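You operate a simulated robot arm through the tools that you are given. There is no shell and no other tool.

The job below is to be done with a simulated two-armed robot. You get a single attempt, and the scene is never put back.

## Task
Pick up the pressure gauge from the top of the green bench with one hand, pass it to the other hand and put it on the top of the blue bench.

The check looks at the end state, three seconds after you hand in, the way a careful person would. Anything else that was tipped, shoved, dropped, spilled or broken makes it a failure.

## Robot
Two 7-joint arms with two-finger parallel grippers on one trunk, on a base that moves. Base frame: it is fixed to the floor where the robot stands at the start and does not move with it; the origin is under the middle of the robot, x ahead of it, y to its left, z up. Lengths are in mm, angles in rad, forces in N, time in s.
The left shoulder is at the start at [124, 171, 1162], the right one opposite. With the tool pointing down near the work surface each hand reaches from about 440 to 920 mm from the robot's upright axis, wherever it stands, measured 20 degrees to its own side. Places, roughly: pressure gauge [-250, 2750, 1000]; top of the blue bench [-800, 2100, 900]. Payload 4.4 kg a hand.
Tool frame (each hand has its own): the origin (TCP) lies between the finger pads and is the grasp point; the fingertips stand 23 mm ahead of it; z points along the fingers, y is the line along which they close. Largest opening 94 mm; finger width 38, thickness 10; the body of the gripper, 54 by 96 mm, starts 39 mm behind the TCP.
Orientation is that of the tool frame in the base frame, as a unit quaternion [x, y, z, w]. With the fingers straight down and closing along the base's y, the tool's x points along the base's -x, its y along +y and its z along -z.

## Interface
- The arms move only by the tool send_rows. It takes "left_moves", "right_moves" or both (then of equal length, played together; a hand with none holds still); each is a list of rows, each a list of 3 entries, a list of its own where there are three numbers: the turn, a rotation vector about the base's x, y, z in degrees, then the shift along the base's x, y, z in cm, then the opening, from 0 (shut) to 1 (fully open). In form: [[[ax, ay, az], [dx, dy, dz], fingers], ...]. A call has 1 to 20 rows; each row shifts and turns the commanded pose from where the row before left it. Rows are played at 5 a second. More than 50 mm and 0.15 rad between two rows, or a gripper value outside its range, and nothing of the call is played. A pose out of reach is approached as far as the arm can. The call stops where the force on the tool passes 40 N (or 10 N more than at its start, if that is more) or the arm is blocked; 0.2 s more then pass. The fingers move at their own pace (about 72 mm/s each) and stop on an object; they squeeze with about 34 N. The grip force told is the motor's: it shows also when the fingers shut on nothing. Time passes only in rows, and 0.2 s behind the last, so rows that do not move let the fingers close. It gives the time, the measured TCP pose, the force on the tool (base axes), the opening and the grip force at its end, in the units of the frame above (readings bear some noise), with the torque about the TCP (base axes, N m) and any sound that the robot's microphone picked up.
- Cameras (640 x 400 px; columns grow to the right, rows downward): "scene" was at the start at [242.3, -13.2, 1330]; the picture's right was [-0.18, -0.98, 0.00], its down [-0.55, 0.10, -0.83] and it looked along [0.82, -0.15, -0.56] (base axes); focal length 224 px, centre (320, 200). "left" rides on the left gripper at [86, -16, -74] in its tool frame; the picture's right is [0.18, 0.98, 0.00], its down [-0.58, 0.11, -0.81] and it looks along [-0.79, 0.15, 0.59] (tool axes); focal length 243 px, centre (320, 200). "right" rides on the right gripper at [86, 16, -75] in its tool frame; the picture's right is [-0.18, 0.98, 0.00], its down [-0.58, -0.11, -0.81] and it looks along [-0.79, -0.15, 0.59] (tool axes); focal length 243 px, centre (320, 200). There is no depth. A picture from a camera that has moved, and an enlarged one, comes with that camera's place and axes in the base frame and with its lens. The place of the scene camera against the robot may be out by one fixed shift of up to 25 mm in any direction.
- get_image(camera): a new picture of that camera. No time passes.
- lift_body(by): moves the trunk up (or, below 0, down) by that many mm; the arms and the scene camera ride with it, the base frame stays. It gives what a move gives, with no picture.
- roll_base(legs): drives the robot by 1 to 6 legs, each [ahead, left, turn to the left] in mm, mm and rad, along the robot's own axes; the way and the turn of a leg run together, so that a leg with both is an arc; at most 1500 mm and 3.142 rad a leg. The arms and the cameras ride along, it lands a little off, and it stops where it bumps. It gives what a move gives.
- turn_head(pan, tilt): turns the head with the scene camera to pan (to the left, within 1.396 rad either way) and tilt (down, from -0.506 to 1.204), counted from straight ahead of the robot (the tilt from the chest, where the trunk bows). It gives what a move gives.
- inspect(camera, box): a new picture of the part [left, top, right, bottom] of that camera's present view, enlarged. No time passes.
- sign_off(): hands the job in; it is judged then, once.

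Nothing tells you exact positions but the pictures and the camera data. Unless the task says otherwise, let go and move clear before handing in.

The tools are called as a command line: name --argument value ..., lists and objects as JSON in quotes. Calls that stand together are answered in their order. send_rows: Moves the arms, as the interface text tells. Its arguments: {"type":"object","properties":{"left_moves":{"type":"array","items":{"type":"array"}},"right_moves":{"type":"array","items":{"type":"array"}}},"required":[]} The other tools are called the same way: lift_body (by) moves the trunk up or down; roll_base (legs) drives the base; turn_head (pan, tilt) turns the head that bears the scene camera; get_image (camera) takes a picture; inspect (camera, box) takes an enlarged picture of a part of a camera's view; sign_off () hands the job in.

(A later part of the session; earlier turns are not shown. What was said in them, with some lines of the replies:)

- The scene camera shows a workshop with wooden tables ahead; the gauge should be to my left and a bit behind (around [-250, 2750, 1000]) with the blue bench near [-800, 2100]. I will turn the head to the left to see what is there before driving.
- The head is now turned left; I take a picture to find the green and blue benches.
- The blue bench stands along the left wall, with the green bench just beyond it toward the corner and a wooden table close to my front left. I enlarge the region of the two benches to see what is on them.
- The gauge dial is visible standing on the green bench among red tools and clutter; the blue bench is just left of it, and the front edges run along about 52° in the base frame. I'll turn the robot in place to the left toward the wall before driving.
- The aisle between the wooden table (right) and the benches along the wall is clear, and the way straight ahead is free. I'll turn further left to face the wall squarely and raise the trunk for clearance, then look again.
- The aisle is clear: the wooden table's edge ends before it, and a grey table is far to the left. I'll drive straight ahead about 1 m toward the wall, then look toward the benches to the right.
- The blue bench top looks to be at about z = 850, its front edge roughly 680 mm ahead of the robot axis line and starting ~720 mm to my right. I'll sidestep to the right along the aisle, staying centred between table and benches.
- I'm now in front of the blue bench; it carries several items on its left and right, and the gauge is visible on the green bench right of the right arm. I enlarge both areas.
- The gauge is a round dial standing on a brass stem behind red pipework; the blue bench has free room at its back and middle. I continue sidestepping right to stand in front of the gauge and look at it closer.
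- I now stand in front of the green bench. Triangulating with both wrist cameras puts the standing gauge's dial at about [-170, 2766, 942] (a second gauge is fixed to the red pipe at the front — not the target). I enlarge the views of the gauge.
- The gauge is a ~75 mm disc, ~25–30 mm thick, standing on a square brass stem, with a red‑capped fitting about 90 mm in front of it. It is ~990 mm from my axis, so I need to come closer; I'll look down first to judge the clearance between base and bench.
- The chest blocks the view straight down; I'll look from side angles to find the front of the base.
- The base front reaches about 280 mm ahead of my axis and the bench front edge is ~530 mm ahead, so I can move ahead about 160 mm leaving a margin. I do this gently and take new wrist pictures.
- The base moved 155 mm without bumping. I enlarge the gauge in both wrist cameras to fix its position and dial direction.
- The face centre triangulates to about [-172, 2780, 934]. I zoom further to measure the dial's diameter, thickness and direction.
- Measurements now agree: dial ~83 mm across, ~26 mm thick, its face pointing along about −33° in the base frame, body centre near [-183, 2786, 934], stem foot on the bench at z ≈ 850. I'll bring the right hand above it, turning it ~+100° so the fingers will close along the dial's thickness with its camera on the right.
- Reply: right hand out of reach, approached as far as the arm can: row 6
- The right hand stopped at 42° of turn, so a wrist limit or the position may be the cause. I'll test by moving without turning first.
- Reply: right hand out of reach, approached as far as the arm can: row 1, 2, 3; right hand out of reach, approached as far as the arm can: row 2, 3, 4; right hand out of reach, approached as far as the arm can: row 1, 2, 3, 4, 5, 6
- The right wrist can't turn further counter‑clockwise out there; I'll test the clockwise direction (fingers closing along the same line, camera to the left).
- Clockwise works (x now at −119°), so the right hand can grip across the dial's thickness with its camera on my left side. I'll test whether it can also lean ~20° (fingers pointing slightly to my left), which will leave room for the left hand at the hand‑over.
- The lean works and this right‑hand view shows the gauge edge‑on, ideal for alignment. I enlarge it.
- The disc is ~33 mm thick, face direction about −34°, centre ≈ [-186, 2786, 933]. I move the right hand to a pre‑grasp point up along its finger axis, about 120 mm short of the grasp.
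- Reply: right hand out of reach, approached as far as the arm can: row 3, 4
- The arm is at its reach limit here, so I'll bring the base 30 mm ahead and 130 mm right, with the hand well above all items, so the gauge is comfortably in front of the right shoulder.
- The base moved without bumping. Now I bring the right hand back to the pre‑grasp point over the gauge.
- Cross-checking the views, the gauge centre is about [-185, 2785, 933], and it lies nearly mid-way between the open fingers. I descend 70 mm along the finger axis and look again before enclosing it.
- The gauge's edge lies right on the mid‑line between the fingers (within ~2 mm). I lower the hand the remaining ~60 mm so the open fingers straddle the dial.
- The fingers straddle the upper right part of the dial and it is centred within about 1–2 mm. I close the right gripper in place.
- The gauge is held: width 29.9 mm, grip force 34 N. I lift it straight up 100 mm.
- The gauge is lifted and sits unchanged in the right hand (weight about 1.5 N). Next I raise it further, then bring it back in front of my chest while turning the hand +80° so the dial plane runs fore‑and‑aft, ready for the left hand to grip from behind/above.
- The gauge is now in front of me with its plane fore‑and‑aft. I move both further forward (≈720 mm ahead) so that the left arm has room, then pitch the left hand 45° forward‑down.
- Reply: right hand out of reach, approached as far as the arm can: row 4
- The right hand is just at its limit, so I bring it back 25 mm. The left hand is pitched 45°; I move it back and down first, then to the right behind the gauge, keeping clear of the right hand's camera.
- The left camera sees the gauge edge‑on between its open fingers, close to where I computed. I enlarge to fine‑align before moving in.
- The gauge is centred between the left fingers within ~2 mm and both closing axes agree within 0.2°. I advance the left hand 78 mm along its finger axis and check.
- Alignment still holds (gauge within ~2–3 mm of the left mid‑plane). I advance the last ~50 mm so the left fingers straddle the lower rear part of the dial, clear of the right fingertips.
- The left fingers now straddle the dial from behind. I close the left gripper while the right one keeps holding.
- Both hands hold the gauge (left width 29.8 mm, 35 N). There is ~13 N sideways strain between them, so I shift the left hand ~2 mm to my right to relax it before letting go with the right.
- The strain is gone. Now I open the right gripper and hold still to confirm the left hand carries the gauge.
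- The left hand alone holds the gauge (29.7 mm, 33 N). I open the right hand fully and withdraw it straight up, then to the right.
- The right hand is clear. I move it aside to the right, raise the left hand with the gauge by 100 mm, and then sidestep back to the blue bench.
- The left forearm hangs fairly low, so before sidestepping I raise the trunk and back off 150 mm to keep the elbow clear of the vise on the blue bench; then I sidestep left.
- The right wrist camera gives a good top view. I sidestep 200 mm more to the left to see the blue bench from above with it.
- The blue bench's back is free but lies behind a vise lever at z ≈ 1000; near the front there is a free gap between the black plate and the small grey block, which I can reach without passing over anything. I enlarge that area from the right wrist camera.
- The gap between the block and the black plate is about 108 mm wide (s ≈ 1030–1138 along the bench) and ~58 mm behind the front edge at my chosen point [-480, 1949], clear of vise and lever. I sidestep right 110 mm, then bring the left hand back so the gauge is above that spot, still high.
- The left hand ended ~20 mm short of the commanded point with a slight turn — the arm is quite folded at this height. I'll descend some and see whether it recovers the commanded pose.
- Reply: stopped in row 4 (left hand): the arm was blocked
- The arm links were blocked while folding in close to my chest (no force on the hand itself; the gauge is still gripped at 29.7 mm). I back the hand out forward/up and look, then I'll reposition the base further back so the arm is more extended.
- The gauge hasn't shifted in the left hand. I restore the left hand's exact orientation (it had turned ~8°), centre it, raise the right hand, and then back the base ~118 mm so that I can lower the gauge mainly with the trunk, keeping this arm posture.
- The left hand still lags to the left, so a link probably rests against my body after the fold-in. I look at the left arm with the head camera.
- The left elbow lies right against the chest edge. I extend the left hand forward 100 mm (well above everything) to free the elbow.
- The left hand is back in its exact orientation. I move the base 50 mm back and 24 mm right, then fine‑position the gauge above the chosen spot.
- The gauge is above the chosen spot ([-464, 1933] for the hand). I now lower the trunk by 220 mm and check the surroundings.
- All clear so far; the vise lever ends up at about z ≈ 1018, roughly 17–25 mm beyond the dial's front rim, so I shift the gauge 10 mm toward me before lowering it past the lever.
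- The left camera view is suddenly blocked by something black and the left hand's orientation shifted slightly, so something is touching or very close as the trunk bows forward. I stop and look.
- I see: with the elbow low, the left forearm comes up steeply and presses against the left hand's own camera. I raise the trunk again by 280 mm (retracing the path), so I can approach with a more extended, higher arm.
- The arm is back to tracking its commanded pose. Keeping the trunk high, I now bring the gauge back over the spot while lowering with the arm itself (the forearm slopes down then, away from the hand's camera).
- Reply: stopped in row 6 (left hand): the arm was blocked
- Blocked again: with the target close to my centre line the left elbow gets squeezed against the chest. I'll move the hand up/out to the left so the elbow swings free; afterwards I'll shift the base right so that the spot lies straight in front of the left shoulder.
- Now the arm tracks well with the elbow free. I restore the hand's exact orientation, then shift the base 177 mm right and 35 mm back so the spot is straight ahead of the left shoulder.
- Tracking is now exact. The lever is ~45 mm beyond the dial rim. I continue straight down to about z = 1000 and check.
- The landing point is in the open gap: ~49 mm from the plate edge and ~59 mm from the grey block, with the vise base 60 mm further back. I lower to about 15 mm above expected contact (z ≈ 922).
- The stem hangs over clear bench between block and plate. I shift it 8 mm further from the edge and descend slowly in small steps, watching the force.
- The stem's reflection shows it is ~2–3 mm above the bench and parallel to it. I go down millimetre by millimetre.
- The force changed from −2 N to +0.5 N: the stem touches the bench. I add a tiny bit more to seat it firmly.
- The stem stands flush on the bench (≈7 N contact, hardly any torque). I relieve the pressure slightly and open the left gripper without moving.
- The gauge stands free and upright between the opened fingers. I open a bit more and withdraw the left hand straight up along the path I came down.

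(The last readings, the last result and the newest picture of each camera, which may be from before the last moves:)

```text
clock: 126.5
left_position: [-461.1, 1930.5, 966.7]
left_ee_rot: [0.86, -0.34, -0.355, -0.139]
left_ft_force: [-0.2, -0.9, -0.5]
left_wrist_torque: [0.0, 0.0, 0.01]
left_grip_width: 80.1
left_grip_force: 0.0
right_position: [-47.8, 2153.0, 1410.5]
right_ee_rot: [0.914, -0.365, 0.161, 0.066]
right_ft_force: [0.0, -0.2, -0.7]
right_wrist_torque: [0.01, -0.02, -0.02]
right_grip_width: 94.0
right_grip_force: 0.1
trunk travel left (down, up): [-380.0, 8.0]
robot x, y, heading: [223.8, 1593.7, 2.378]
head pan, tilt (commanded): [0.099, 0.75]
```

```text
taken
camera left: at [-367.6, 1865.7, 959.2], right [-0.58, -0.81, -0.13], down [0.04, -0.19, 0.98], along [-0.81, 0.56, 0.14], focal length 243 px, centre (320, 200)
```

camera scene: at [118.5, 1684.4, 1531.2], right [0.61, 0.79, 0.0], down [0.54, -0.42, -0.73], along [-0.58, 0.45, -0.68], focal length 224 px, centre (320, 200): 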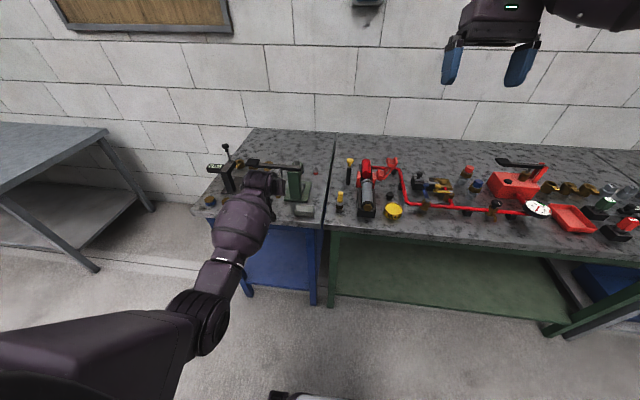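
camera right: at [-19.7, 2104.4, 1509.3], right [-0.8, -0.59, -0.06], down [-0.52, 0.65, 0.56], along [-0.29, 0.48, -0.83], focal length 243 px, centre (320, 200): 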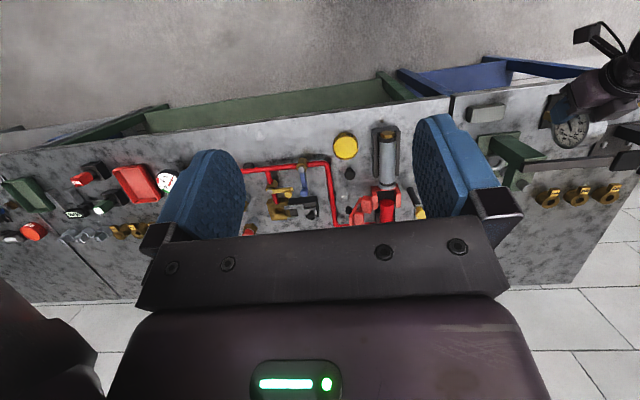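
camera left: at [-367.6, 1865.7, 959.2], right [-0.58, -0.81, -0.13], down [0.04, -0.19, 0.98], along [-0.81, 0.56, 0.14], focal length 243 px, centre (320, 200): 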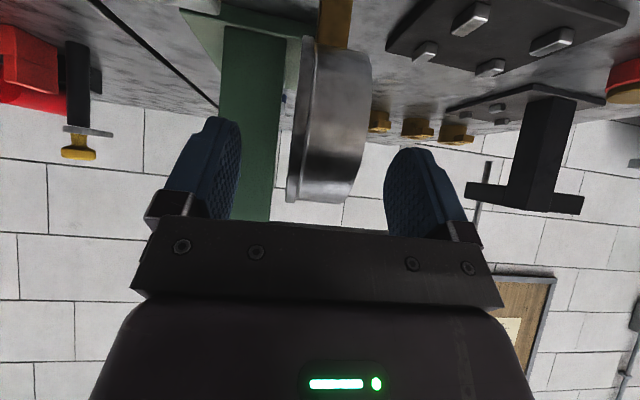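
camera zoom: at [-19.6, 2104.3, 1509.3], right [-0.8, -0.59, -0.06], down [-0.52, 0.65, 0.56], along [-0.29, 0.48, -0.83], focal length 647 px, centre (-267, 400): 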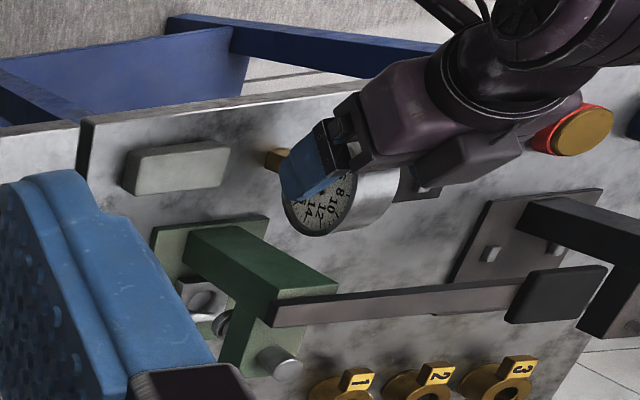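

The gauge stays put and the fingers are clearing it. I continue up another 130 mm.

send_rows --left_moves '[[[0, 0, 0], [0, 0, 1.5], 0.85], [[0, 0, 0], [0, 0, 2.0], 0.85], [[0, 0, 0], [0, 0, 2.5], 0.85], [[0, 0, 0], [0, 0, 2.5], 0.85], [[0, 0, 0], [0, 0, 2.5], 0.85], [[0, 0, 0], [0, 0, 2.0], 0.85]]'

get_image --camera "right"

get_image --camera "left"

get_image --camera "scene"

```text
clock: 127.9
left_position: [-462.1, 1929.9, 1097.2]
left_ee_rot: [0.859, -0.341, -0.356, -0.141]
left_ft_force: [-1.0, -0.3, -0.3]
left_wrist_torque: [0.0, -0.01, 0.01]
left_grip_width: 80.0
left_grip_force: 0.1
right_position: [-49.1, 2152.7, 1409.3]
right_ee_rot: [0.915, -0.364, 0.16, 0.065]
right_ft_force: [-0.2, 0.5, -0.1]
right_wrist_torque: [0.01, -0.02, -0.02]
right_grip_width: 94.0
right_grip_force: 0.1
trunk travel left (down, up): [-380.0, 8.0]
robot x, y, heading: [224.9, 1589.3, 2.378]
head pan, tilt (commanded): [0.099, 0.75]
```

```text
taken
camera right: at [-19.6, 2104.3, 1509.4], right [-0.8, -0.59, -0.06], down [-0.52, 0.65, 0.56], along [-0.29, 0.48, -0.83], focal length 243 px, centre (320, 200)
```

right: 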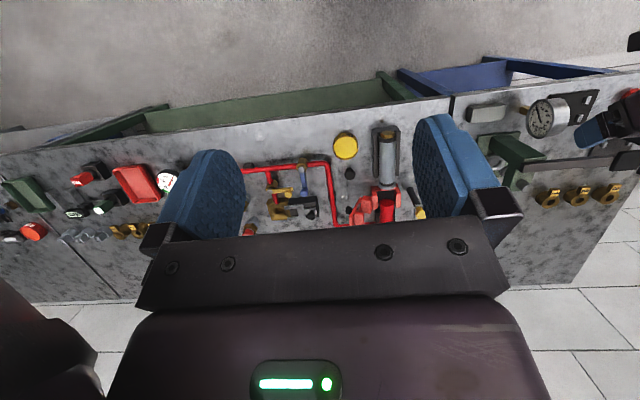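

```text
taken
camera left: at [-367.8, 1864.8, 1089.4], right [-0.58, -0.81, -0.13], down [0.04, -0.19, 0.98], along [-0.81, 0.56, 0.14], focal length 243 px, centre (320, 200)
```

left: 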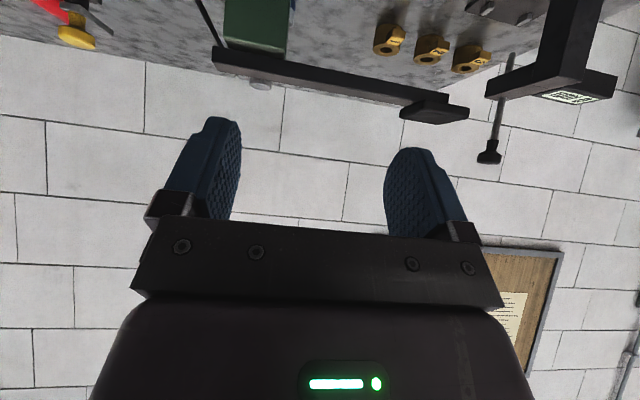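

```text
taken
camera scene: at [118.5, 1684.3, 1531.2], right [0.61, 0.79, 0.0], down [0.54, -0.42, -0.73], along [-0.58, 0.45, -0.68], focal length 224 px, centre (320, 200)
```

scene: 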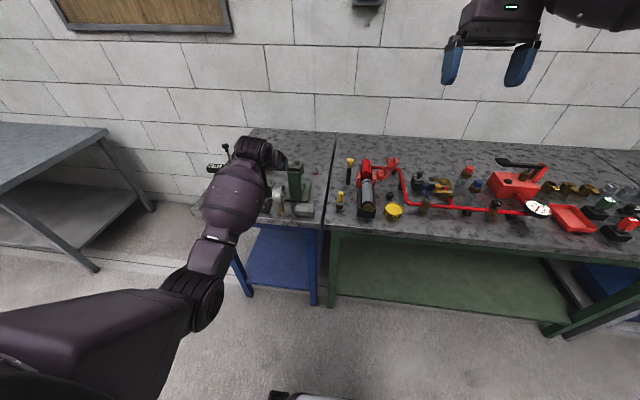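

The gauge stands on the blue bench by itself. I raise the left hand another 100 mm and inspect the final state of both benches.

send_rows --left_moves '[[[0, 0, 0], [0, 0, 2.5], 0.85], [[0, 0, 0], [0, 0, 2.5], 0.85], [[0, 0, 0], [0, 0, 2.5], 0.85], [[0, 0, 0], [0, 0, 2.5], 0.85], [[0, 0, 0], [0, 0, 0], 0.85]]'

inspect --camera "right" --box '[440, 60, 640, 220]'

inspect --camera "scene" --box '[190, 120, 350, 240]'

inspect --camera "scene" --box '[320, 130, 640, 270]'

```text
clock: 129.1
left_position: [-460.6, 1931.4, 1195.6]
left_ee_rot: [0.859, -0.341, -0.355, -0.141]
left_ft_force: [0.9, 0.1, -0.6]
left_wrist_torque: [0.0, -0.01, 0.0]
left_grip_width: 79.9
left_grip_force: 0.1
right_position: [-47.9, 2153.4, 1410.3]
right_ee_rot: [0.915, -0.364, 0.161, 0.066]
right_ft_force: [-0.8, -0.2, 0.0]
right_wrist_torque: [0.0, 0.0, 0.02]
right_grip_width: 94.3
right_grip_force: 0.1
trunk travel left (down, up): [-380.0, 8.0]
robot x, y, heading: [219.0, 1589.7, 2.371]
head pan, tilt (commanded): [0.099, 0.75]
```

```text
2.50 times, centred on (540, 140) of right
camera zoom: at [-19.7, 2104.2, 1509.3], right [-0.8, -0.59, -0.06], down [-0.52, 0.65, 0.56], along [-0.29, 0.48, -0.83], focal length 606 px, centre (-230, 350)
```

zoom: 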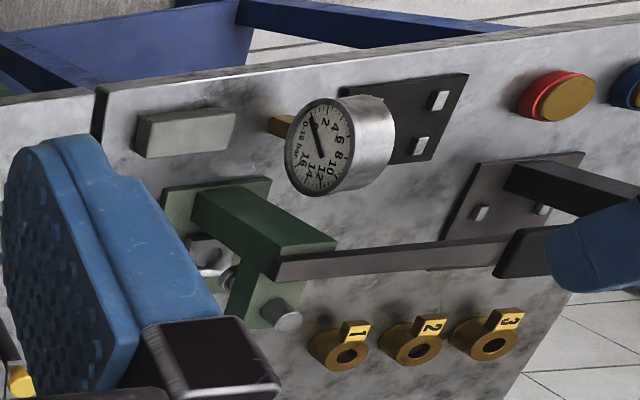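

```text
3.33 times, centred on (270, 180) of scene
camera zoom: at [118.4, 1684.2, 1531.2], right [0.61, 0.79, 0.0], down [0.54, -0.42, -0.73], along [-0.58, 0.45, -0.68], focal length 745 px, centre (487, 267)
```

zoom: 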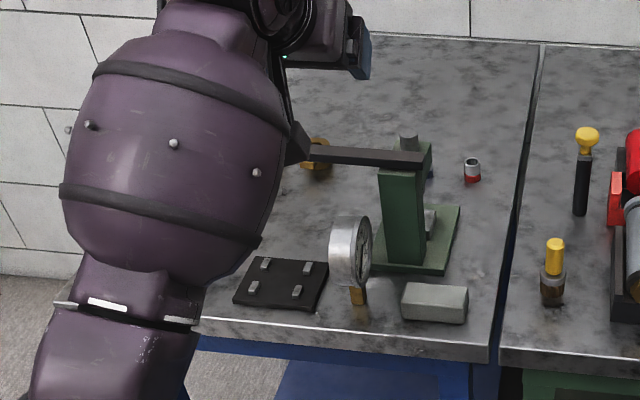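

```text
2.00 times, centred on (480, 200) of scene
camera zoom: at [118.4, 1684.2, 1531.2], right [0.61, 0.79, 0.0], down [0.54, -0.42, -0.73], along [-0.58, 0.45, -0.68], focal length 447 px, centre (0, 200)
```

zoom: 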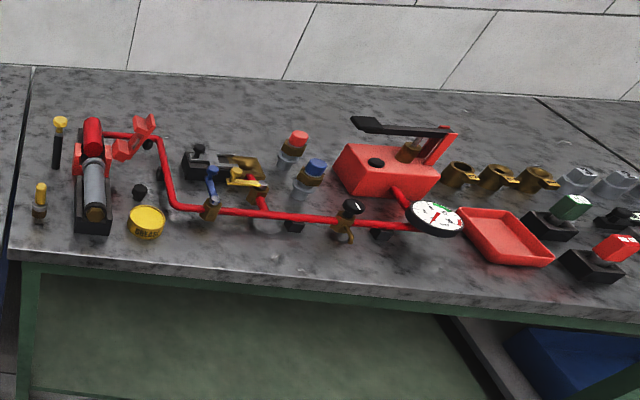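

The gauge stands upright and steady on the blue bench, between the grey block and the black plate. It has stood unsupported for over 4 seconds. Everything else on both benches looks undisturbed, and both hands are clear and empty, so I'm handing the job in.

sign_off

```text
The job is handed in.
```

The pressure gauge is now standing upright on the top of the blue bench. I picked it up from the green bench with the right hand, passed it to the left, and set it down with the left. The job is handed in, but I haven't seen the check result.

- **Where it stands:** near the front of the bench, between the small grey block and the black plate. Its stem is about 55 mm from the front edge.
- **Stability:** it stood on its own for over 4 seconds before I handed in.
- **Other items:** in the last pictures, nothing else on either bench looked moved or tipped. A few small items on the blue bench were hidden behind the vise and the arm.
- **During the move:** the left arm was blocked several times while bringing the gauge over the blue bench. I took this to be the arm pressing against the robot's own body, as the hand showed no contact force. The gauge did not slip, and I moved the base and tried again.
- **Hands:** both are empty and clear of the gauge.
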